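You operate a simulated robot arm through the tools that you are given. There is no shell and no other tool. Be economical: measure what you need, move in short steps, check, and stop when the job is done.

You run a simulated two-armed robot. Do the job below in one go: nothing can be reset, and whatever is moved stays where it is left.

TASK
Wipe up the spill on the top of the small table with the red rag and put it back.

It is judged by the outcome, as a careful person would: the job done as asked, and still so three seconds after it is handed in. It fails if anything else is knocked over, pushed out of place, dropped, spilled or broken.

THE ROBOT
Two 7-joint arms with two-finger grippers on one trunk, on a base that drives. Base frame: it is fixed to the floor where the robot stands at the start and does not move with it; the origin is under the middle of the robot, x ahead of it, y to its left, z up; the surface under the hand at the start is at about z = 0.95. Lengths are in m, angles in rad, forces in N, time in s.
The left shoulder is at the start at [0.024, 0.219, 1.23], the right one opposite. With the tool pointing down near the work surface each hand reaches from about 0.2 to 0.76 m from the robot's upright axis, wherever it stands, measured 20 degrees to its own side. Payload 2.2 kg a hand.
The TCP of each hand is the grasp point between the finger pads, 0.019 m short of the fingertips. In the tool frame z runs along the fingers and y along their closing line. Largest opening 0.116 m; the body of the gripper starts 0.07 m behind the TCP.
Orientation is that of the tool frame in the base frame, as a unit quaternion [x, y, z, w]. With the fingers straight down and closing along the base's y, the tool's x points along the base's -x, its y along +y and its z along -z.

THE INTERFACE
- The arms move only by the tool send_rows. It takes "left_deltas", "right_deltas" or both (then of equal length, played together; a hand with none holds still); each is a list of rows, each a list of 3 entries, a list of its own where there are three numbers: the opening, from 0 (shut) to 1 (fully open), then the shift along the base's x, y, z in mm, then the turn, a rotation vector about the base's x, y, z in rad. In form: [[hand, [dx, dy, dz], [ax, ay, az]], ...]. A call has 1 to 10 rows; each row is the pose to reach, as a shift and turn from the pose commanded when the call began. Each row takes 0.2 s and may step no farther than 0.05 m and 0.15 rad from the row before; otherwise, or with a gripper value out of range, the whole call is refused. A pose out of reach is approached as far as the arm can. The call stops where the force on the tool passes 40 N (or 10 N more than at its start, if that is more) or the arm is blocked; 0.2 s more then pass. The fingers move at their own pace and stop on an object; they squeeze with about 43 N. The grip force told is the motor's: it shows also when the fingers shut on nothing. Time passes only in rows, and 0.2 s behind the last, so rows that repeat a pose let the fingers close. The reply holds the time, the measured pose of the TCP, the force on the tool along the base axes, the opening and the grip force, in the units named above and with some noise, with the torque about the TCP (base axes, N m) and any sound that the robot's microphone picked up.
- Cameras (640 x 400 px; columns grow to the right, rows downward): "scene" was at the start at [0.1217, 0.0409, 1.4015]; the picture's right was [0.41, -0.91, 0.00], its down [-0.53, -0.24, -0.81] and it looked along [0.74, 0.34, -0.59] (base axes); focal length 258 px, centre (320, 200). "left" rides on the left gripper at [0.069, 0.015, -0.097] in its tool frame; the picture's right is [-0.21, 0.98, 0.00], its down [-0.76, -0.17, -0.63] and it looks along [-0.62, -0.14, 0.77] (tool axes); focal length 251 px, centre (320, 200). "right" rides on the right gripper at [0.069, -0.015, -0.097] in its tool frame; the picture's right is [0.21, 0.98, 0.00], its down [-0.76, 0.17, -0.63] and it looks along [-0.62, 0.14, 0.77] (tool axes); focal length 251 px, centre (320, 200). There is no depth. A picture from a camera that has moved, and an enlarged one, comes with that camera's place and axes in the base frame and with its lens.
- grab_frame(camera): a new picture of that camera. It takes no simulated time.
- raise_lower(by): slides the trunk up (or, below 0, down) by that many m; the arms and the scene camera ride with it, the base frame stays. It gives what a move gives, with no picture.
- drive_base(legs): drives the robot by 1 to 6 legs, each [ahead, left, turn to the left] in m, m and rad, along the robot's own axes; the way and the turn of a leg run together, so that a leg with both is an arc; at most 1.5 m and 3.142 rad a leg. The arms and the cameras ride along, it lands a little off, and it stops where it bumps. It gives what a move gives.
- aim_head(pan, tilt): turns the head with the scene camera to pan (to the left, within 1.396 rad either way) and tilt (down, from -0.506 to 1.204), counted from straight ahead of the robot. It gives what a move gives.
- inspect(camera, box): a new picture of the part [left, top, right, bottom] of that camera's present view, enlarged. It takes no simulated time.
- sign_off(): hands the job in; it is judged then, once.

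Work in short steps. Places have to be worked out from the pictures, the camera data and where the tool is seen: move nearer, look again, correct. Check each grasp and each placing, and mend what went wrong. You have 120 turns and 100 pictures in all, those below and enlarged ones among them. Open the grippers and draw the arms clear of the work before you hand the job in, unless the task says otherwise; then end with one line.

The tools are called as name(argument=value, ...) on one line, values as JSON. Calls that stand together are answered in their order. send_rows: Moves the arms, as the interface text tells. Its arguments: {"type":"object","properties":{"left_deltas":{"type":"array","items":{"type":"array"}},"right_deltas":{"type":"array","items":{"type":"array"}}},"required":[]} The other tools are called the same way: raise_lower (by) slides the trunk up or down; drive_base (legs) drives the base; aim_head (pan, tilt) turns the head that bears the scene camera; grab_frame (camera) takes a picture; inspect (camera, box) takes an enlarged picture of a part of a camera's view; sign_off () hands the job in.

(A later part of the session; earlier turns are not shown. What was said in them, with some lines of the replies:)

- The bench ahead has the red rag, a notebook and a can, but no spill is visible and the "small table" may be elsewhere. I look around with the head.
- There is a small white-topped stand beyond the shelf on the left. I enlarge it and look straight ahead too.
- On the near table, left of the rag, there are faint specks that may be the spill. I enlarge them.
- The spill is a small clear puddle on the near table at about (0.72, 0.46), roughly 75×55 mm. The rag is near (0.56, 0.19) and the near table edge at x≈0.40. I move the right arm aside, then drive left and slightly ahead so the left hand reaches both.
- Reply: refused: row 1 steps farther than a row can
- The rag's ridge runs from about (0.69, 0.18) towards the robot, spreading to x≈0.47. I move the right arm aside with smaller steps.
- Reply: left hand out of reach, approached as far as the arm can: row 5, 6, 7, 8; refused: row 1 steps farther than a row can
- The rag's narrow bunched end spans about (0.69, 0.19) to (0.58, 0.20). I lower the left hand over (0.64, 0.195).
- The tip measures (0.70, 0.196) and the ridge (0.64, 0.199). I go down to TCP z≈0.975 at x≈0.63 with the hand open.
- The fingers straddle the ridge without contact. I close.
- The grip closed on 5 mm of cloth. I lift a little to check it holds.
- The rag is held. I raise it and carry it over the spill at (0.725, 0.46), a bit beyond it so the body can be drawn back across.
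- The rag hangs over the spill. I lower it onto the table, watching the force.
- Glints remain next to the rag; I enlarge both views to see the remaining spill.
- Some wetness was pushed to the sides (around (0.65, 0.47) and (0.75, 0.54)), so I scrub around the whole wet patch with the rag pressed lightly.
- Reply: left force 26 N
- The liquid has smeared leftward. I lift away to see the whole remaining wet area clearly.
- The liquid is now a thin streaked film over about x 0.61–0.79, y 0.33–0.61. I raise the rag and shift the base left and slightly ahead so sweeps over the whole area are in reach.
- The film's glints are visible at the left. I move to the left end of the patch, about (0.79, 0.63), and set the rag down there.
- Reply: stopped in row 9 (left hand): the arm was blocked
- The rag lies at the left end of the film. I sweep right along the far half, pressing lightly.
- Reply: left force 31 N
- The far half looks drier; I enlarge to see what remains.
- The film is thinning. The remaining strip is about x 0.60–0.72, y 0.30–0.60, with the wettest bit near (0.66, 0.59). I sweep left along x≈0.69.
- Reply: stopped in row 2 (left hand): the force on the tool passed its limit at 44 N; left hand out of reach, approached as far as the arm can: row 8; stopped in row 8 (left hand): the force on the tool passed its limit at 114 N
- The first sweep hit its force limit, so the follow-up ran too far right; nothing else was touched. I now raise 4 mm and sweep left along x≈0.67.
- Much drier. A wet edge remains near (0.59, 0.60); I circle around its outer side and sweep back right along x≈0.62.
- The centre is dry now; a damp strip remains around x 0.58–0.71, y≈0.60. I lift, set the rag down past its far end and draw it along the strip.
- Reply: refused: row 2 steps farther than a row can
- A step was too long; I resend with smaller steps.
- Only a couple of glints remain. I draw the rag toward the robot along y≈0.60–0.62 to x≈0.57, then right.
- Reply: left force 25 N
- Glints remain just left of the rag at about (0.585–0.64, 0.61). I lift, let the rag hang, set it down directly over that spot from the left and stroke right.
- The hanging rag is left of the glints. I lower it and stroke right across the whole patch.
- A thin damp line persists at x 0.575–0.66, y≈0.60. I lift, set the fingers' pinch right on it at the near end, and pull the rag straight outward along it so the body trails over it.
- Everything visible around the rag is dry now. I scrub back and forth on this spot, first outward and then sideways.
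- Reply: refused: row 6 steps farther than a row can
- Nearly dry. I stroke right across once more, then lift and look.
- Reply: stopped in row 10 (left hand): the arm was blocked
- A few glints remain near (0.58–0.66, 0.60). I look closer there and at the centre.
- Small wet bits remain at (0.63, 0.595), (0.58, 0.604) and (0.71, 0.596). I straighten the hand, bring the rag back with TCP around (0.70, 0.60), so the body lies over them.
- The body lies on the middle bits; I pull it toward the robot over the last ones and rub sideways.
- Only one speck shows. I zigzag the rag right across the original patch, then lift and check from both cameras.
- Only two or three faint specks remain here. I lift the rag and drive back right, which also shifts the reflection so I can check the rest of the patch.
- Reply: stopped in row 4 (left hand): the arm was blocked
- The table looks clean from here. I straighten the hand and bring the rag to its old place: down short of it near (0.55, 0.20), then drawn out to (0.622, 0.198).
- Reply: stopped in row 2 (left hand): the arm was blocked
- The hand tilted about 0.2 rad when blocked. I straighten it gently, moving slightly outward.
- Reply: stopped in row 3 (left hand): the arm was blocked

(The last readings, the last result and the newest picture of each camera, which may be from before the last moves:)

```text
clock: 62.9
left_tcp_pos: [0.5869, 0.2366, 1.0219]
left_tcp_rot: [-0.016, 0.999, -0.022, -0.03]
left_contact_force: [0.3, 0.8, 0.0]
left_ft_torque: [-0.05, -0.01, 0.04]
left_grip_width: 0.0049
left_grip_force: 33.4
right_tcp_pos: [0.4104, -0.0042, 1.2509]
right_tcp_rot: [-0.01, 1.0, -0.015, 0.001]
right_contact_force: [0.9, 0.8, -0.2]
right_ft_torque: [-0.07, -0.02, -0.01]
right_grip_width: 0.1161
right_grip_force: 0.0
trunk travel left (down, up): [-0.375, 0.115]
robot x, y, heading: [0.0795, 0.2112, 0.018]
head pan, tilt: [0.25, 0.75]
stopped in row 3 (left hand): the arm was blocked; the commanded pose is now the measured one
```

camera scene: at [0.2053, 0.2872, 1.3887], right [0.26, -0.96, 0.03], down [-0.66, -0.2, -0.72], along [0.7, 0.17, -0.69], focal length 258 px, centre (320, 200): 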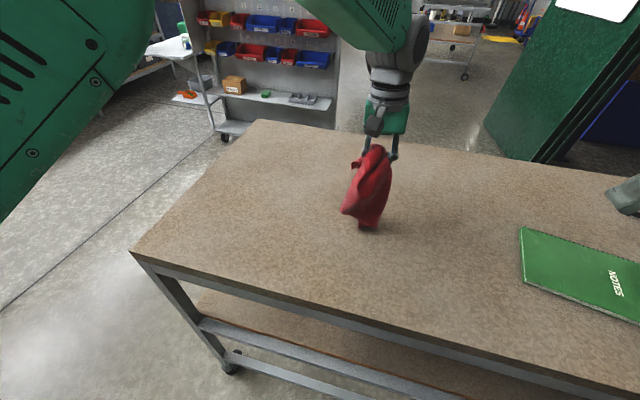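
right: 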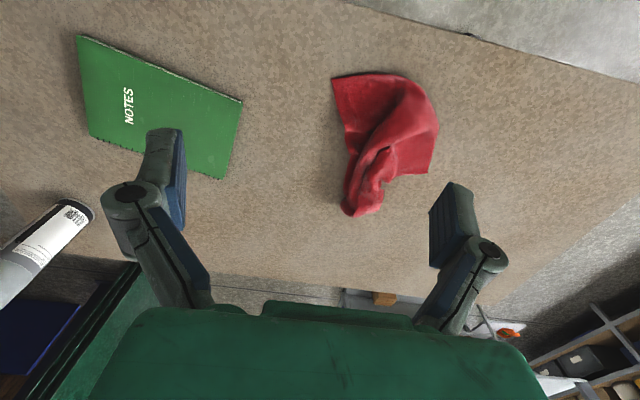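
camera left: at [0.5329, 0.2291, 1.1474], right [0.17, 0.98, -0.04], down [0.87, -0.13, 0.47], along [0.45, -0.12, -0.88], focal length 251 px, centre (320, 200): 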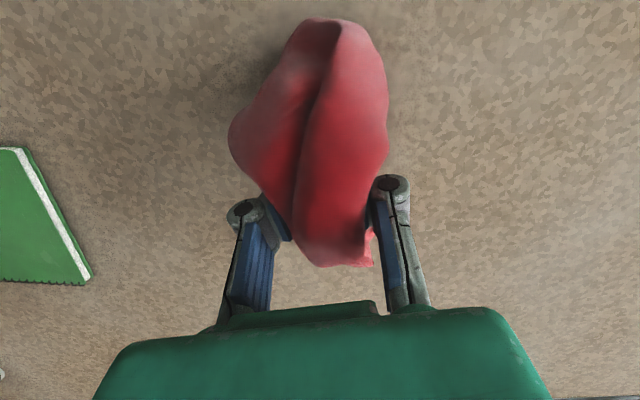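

Straight again, at (0.587, 0.237, 1.022) with the rag's lower part on the table. I lower toward (0.57, 0.20), then draw outward to (0.622, 0.198).

send_rows(left_deltas=[[0, [-8, -18, -10], [0, -0.03, -0.02]], [0, [-17, -36, -20], [0, -0.06, -0.04]], [0, [-17, -36, -42], [0, -0.06, -0.04]], [0, [5, -37, -44], [0, -0.06, -0.04]], [0, [25, -38, -44], [0, -0.06, -0.04]], [0, [40, -39, -46], [0, -0.06, -0.04]]])

grab_frame(camera="scene")

```text
clock: 64.2
left_tcp_pos: [0.6349, 0.1651, 0.9756]
left_tcp_rot: [-0.001, 1.0, -0.012, -0.001]
left_contact_force: [-0.9, -0.4, -0.1]
left_ft_torque: [0.08, -0.09, 0.01]
left_grip_width: 0.0049
left_grip_force: 33.2
right_tcp_pos: [0.4126, -0.0496, 1.2407]
right_tcp_rot: [-0.008, 1.0, 0.002, -0.005]
right_contact_force: [-0.3, 0.2, 0.7]
right_ft_torque: [-0.07, 0.04, 0.01]
right_grip_width: 0.1161
right_grip_force: 0.0
trunk travel left (down, up): [-0.375, 0.115]
robot x, y, heading: [0.0838, 0.205, 0.014]
head pan, tilt: [0.25, 0.75]
```

```text
32 pictures are left
camera scene: at [0.2055, 0.2074, 1.3906], right [0.26, -0.97, -0.02], down [-0.66, -0.16, -0.73], along [0.7, 0.2, -0.68], focal length 258 px, centre (320, 200)
```

scene: 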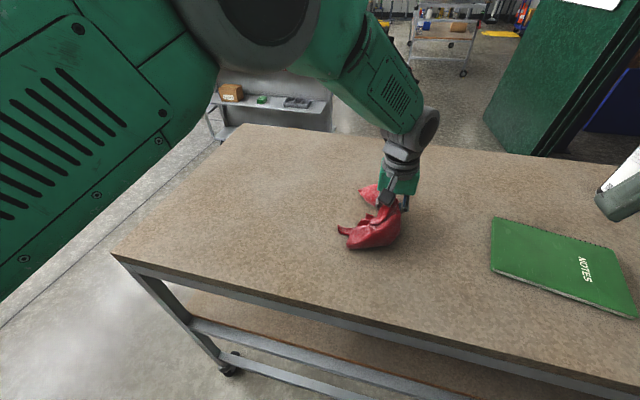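

At (0.635, 0.165), a little right of the old place. I shift 30 mm left and then open.

send_rows(left_deltas=[[0, [-5, 15, 0], [0, 0, 0]], [0, [-10, 30, 0], [0, 0, 0]], [0, [-10, 30, 0], [0, 0, 0]], [0.3, [-10, 30, 1], [0, 0, 0]], [0.6, [-10, 30, 2], [0, 0, 0]], [0.6, [-10, 30, 2], [0, 0, 0]]])

grab_frame(camera="left")

```text
clock: 65.7
left_tcp_pos: [0.6185, 0.2323, 0.977]
left_tcp_rot: [0.006, 1.0, -0.024, 0.0]
left_contact_force: [-0.3, 0.3, -0.4]
left_ft_torque: [-0.02, -0.03, 0.02]
left_grip_width: 0.0694
left_grip_force: 0.0
right_tcp_pos: [0.4119, 0.0004, 1.2492]
right_tcp_rot: [-0.01, 1.0, -0.016, -0.002]
right_contact_force: [-0.3, 0.3, -0.3]
right_ft_torque: [-0.04, 0.03, -0.01]
right_grip_width: 0.116
right_grip_force: 0.0
trunk travel left (down, up): [-0.375, 0.115]
robot x, y, heading: [0.0828, 0.2175, 0.009]
head pan, tilt: [0.25, 0.75]
```

```text
31 pictures are left
camera left: at [0.5497, 0.2525, 1.072], right [0.22, 0.97, -0.05], down [0.75, -0.14, 0.64], along [0.62, -0.18, -0.77], focal length 251 px, centre (320, 200)
```

left: 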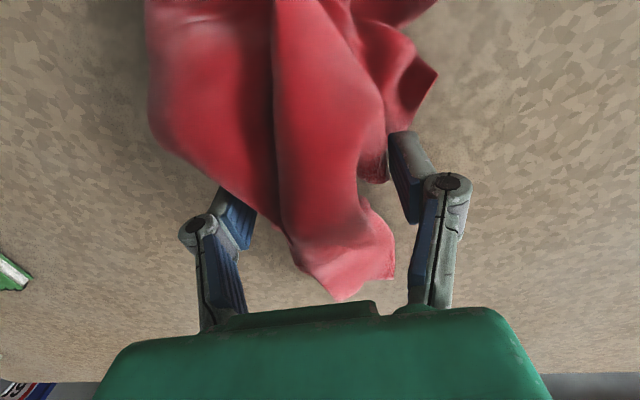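

Released, and the fingers stand clear on both sides. I check where it lies before withdrawing.

grab_frame(camera="scene")

```text
30 pictures are left
camera scene: at [0.2038, 0.2584, 1.3901], right [0.26, -0.97, 0.01], down [-0.66, -0.19, -0.73], along [0.7, 0.18, -0.69], focal length 258 px, centre (320, 200)
```

scene: 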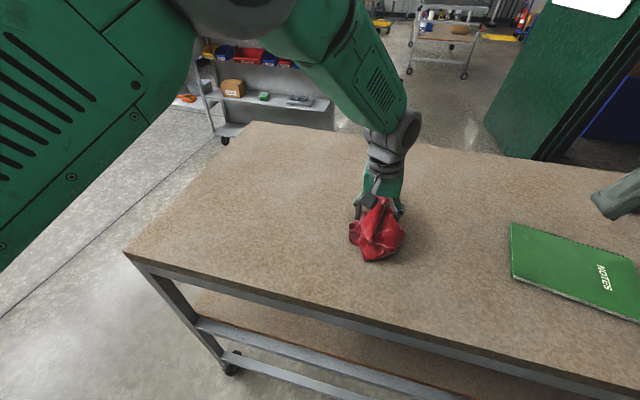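

The rag's middle is at about (0.572, 0.225), some 3 cm left of its old place (0.565, 0.195). I regrip and slide it 25 mm right.

send_rows(left_deltas=[[0, [0, 0, -2], [0, 0, 0]], [0, [0, 0, -2], [0, 0, 0]], [0, [0, 0, -2], [0, 0, 0]], [0, [0, -5, -2], [0, 0, 0]]])

```text
clock: 66.7
left_tcp_pos: [0.6215, 0.224, 0.9794]
left_tcp_rot: [-0.003, 1.0, -0.028, -0.001]
left_contact_force: [-0.7, 0.2, 0.2]
left_ft_torque: [-0.01, 0.03, 0.03]
left_grip_width: 0.0047
left_grip_force: 33.3
right_tcp_pos: [0.4123, -0.0077, 1.2459]
right_tcp_rot: [-0.01, 1.0, -0.012, -0.005]
right_contact_force: [-0.6, 0.3, 0.4]
right_ft_torque: [-0.07, -0.01, 0.07]
right_grip_width: 0.116
right_grip_force: 0.1
trunk travel left (down, up): [-0.375, 0.115]
robot x, y, heading: [0.0849, 0.2158, 0.015]
head pan, tilt: [0.25, 0.75]
```

Gripped at (0.6215, 0.224). I slide right and hold to settle before opening.

send_rows(left_deltas=[[0, [0, -8, 0], [0, 0, 0]], [0, [0, -16, 0], [0, 0, 0]], [0, [0, -24, 0], [0, 0, 0]], [0, [0, -24, 0], [0, 0, 0]], [0, [0, -24, 0], [0, 0, 0]]])

grab_frame(camera="scene")

```text
clock: 67.8
left_tcp_pos: [0.6217, 0.1699, 0.9762]
left_tcp_rot: [-0.003, 1.0, -0.013, -0.001]
left_contact_force: [-0.5, -0.4, -0.2]
left_ft_torque: [0.08, -0.01, 0.01]
left_grip_width: 0.0047
left_grip_force: 32.9
right_tcp_pos: [0.4119, -0.0447, 1.2405]
right_tcp_rot: [-0.009, 1.0, 0.0, -0.004]
right_contact_force: [0.3, -0.7, -0.4]
right_ft_torque: [0.05, 0.02, -0.02]
right_grip_width: 0.1158
right_grip_force: 0.0
trunk travel left (down, up): [-0.375, 0.115]
robot x, y, heading: [0.0817, 0.2075, 0.014]
head pan, tilt: [0.25, 0.75]
```

```text
29 pictures are left
camera scene: at [0.2049, 0.211, 1.3906], right [0.26, -0.97, -0.01], down [-0.66, -0.17, -0.73], along [0.7, 0.2, -0.68], focal length 258 px, centre (320, 200)
```

scene: 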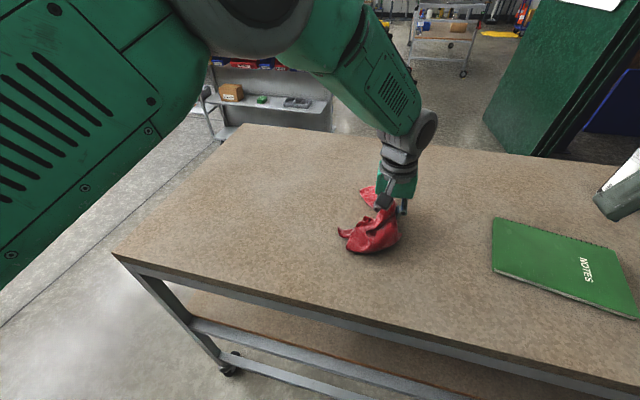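

The rag's middle is now at about (0.573, 0.203), as at the start. I open here.

send_rows(left_deltas=[[0.3, [0, 0, 1], [0, 0, 0]], [0.6, [0, 0, 1], [0, 0, 0]], [0.6, [0, 0, 1], [0, 0, 0]], [0.6, [5, 0, 30], [0, 0, 0]], [0.6, [10, 0, 70], [0, 0, 0]], [0.6, [10, 0, 110], [0, 0, 0]]])

grab_frame(camera="left")

grab_frame(camera="scene")

```text
clock: 69.5
left_tcp_pos: [0.633, 0.2036, 1.082]
left_tcp_rot: [-0.013, 0.999, -0.029, -0.009]
left_contact_force: [-0.4, 0.6, 0.6]
left_ft_torque: [-0.03, 0.01, 0.0]
left_grip_width: 0.0695
left_grip_force: 0.0
right_tcp_pos: [0.4112, -0.0213, 1.2419]
right_tcp_rot: [-0.009, 1.0, -0.008, -0.008]
right_contact_force: [0.1, -0.1, 0.9]
right_ft_torque: [0.0, 0.03, 0.02]
right_grip_width: 0.1158
right_grip_force: 0.0
trunk travel left (down, up): [-0.375, 0.115]
robot x, y, heading: [0.0834, 0.2145, 0.011]
head pan, tilt: [0.25, 0.75]
stopped in row 6 (left hand): the arm was blocked; the commanded pose is now the measured one
```

```text
28 pictures are left
camera left: at [0.5665, 0.2223, 1.178], right [0.19, 0.98, -0.06], down [0.77, -0.11, 0.63], along [0.61, -0.17, -0.78], focal length 251 px, centre (320, 200)
```

left: 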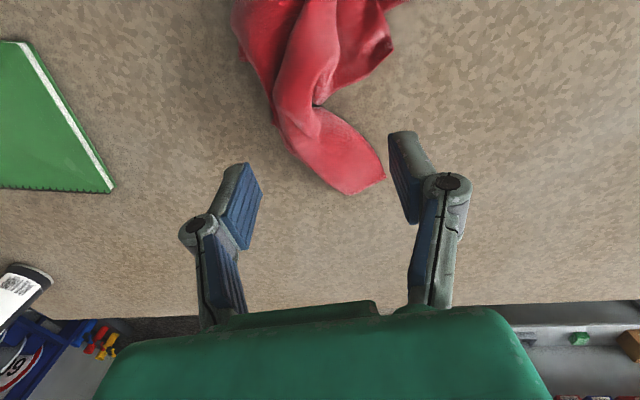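

```text
27 pictures are left
camera scene: at [0.2049, 0.2383, 1.3904], right [0.26, -0.97, 0.0], down [-0.66, -0.18, -0.73], along [0.7, 0.19, -0.69], focal length 258 px, centre (320, 200)
```

scene: 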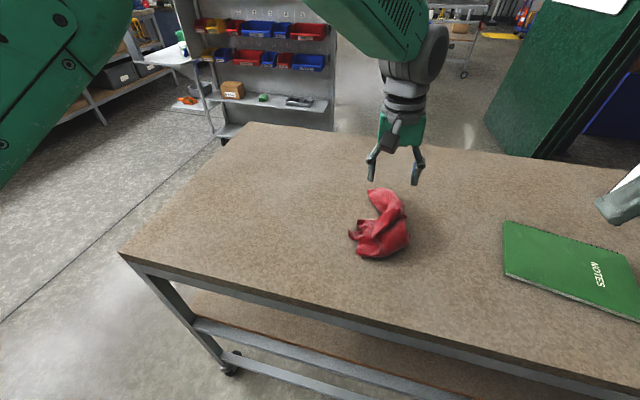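

The rag rests in its place. I move the left arm away to the left and up, then inspect the tabletop for residue.

send_rows(left_deltas=[[0.6, [-5, 35, 15], [0, 0, 0]], [0.6, [-15, 75, 20], [0, 0, 0]], [0.6, [-25, 115, 20], [0, 0, 0]], [0.6, [-40, 155, 30], [0, 0, 0]], [0.6, [-55, 195, 40], [0, 0, 0]], [0.6, [-75, 230, 50], [0, 0, 0]], [0.6, [-95, 265, 65], [0, 0, 0]], [0.6, [-115, 300, 80], [0, 0, 0]], [0.6, [-135, 335, 95], [0, 0, 0]]])

grab_frame(camera="left")

inspect(camera="scene", box=[180, 120, 420, 270])

```text
clock: 71.5
left_tcp_pos: [0.4926, 0.524, 1.1814]
left_tcp_rot: [-0.008, 1.0, -0.023, -0.007]
left_contact_force: [-0.3, 0.1, 0.1]
left_ft_torque: [-0.03, -0.02, 0.01]
left_grip_width: 0.0693
left_grip_force: 0.0
right_tcp_pos: [0.4069, -0.0317, 1.244]
right_tcp_rot: [-0.009, 1.0, -0.004, -0.004]
right_contact_force: [-0.6, -0.2, 1.0]
right_ft_torque: [0.01, 0.0, -0.02]
right_grip_width: 0.1161
right_grip_force: 0.1
trunk travel left (down, up): [-0.375, 0.115]
robot x, y, heading: [0.0823, 0.2117, 0.013]
head pan, tilt: [0.25, 0.75]
```

```text
26 pictures are left
camera left: at [0.4251, 0.5421, 1.2775], right [0.2, 0.98, -0.05], down [0.77, -0.12, 0.63], along [0.61, -0.16, -0.78], focal length 251 px, centre (320, 200)
```

left: 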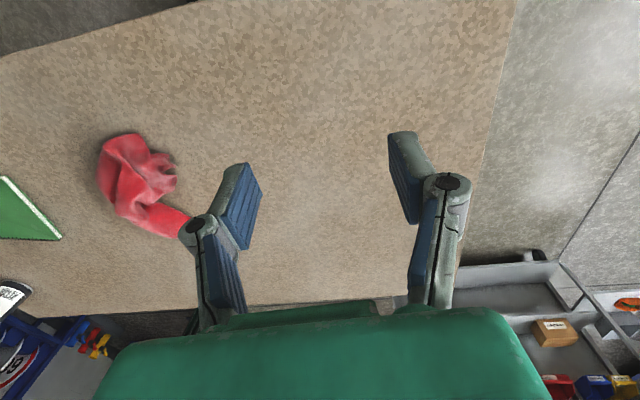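

```text
2.67 times, centred on (300, 195) of scene
camera zoom: at [0.2015, 0.2253, 1.3909], right [0.26, -0.97, -0.01], down [-0.66, -0.17, -0.73], along [0.71, 0.19, -0.68], focal length 687 px, centre (373, 213)
```

zoom: 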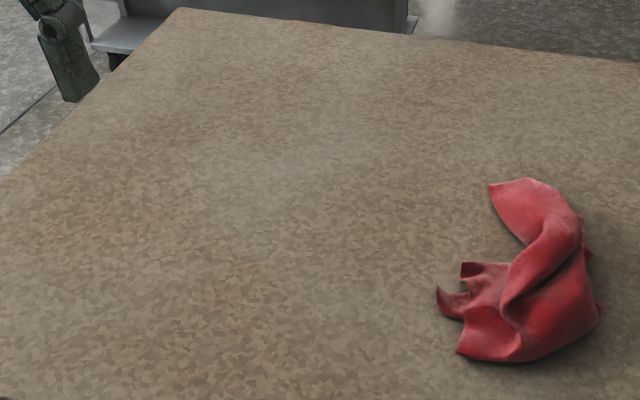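

The top looks dry. I enlarge the left camera's view of the patch for a last check.

inspect(camera="left", box=[240, 130, 480, 280])

inspect(camera="scene", box=[210, 150, 306, 210])

```text
2.67 times, centred on (360, 205) of left
camera zoom: at [0.4251, 0.5421, 1.2775], right [0.2, 0.98, -0.05], down [0.77, -0.12, 0.63], along [0.61, -0.16, -0.78], focal length 670 px, centre (213, 187)
```

zoom: 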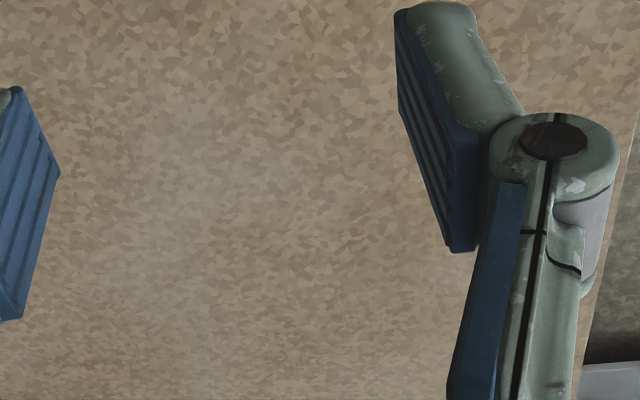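

```text
6.67 times, centred on (258, 180) of scene
camera zoom: at [0.2015, 0.2253, 1.3909], right [0.26, -0.97, -0.01], down [-0.66, -0.17, -0.73], along [0.71, 0.19, -0.68], focal length 1717 px, centre (733, 333)
```

zoom: 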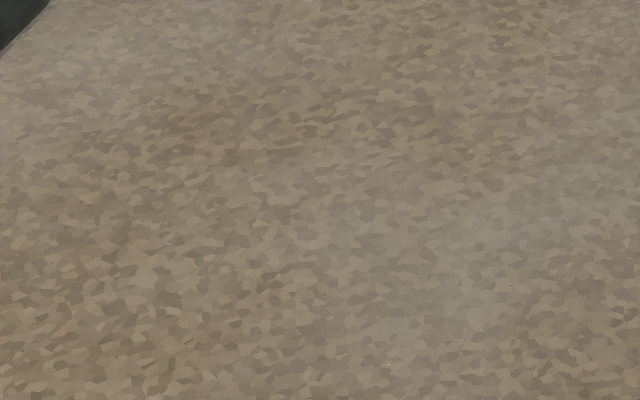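

No wetness remains. I back the robot off so the arms are clear of the table and take one last look.

drive_base(legs=[[-0.25, 0, 0]])

aim_head(pan=0.0, tilt=0.5)

grab_frame(camera="scene")

```text
clock: 73.3
left_tcp_pos: [0.2397, 0.5196, 1.1799]
left_tcp_rot: [-0.009, 1.0, -0.023, -0.008]
left_contact_force: [0.2, -0.7, 0.1]
left_ft_torque: [0.04, -0.01, 0.03]
left_grip_width: 0.0698
left_grip_force: 0.1
right_tcp_pos: [0.1533, -0.0352, 1.2421]
right_tcp_rot: [-0.009, 1.0, -0.005, -0.006]
right_contact_force: [-0.2, -0.3, -0.7]
right_ft_torque: [0.02, -0.03, -0.04]
right_grip_width: 0.1159
right_grip_force: 0.1
trunk travel left (down, up): [-0.375, 0.115]
robot x, y, heading: [-0.1725, 0.2113, 0.01]
head pan, tilt: [0.25, 0.75]
```

```text
clock: 74.1
left_tcp_pos: [0.2352, 0.5237, 1.1814]
left_tcp_rot: [-0.008, 1.0, -0.025, -0.005]
left_contact_force: [-0.2, 0.1, -0.3]
left_ft_torque: [0.04, -0.02, 0.02]
left_grip_width: 0.0693
left_grip_force: 0.1
right_tcp_pos: [0.1505, -0.0314, 1.2418]
right_tcp_rot: [-0.008, 1.0, -0.006, -0.009]
right_contact_force: [-0.6, 0.0, 0.2]
right_ft_torque: [0.02, -0.01, -0.03]
right_grip_width: 0.116
right_grip_force: 0.0
trunk travel left (down, up): [-0.375, 0.115]
robot x, y, heading: [-0.1742, 0.2073, 0.008]
head pan, tilt: [0.0, 0.499]
```

```text
22 pictures are left
camera scene: at [-0.0421, 0.2067, 1.4126], right [0.01, -1.0, 0.0], down [-0.48, 0.0, -0.88], along [0.88, 0.01, -0.48], focal length 258 px, centre (320, 200)
```

scene: 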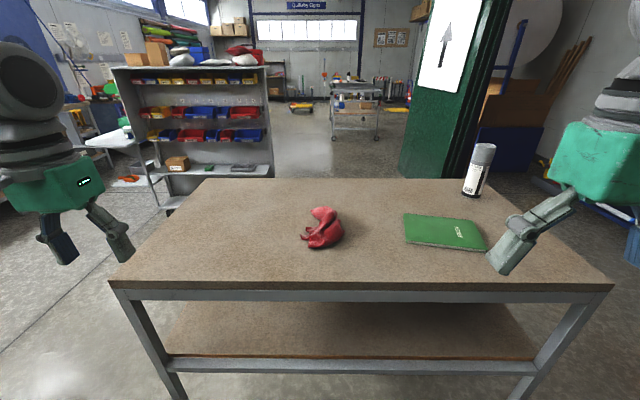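

The table is dry, the rag is in its place, the notebook and can are untouched, and both arms are clear. I hand the job in.

sign_off()

```text
The job is handed in.
```

I wiped up the spill with the red rag and put the rag back about where it was; the last pictures show a clean table, with the notebook and can untouched.
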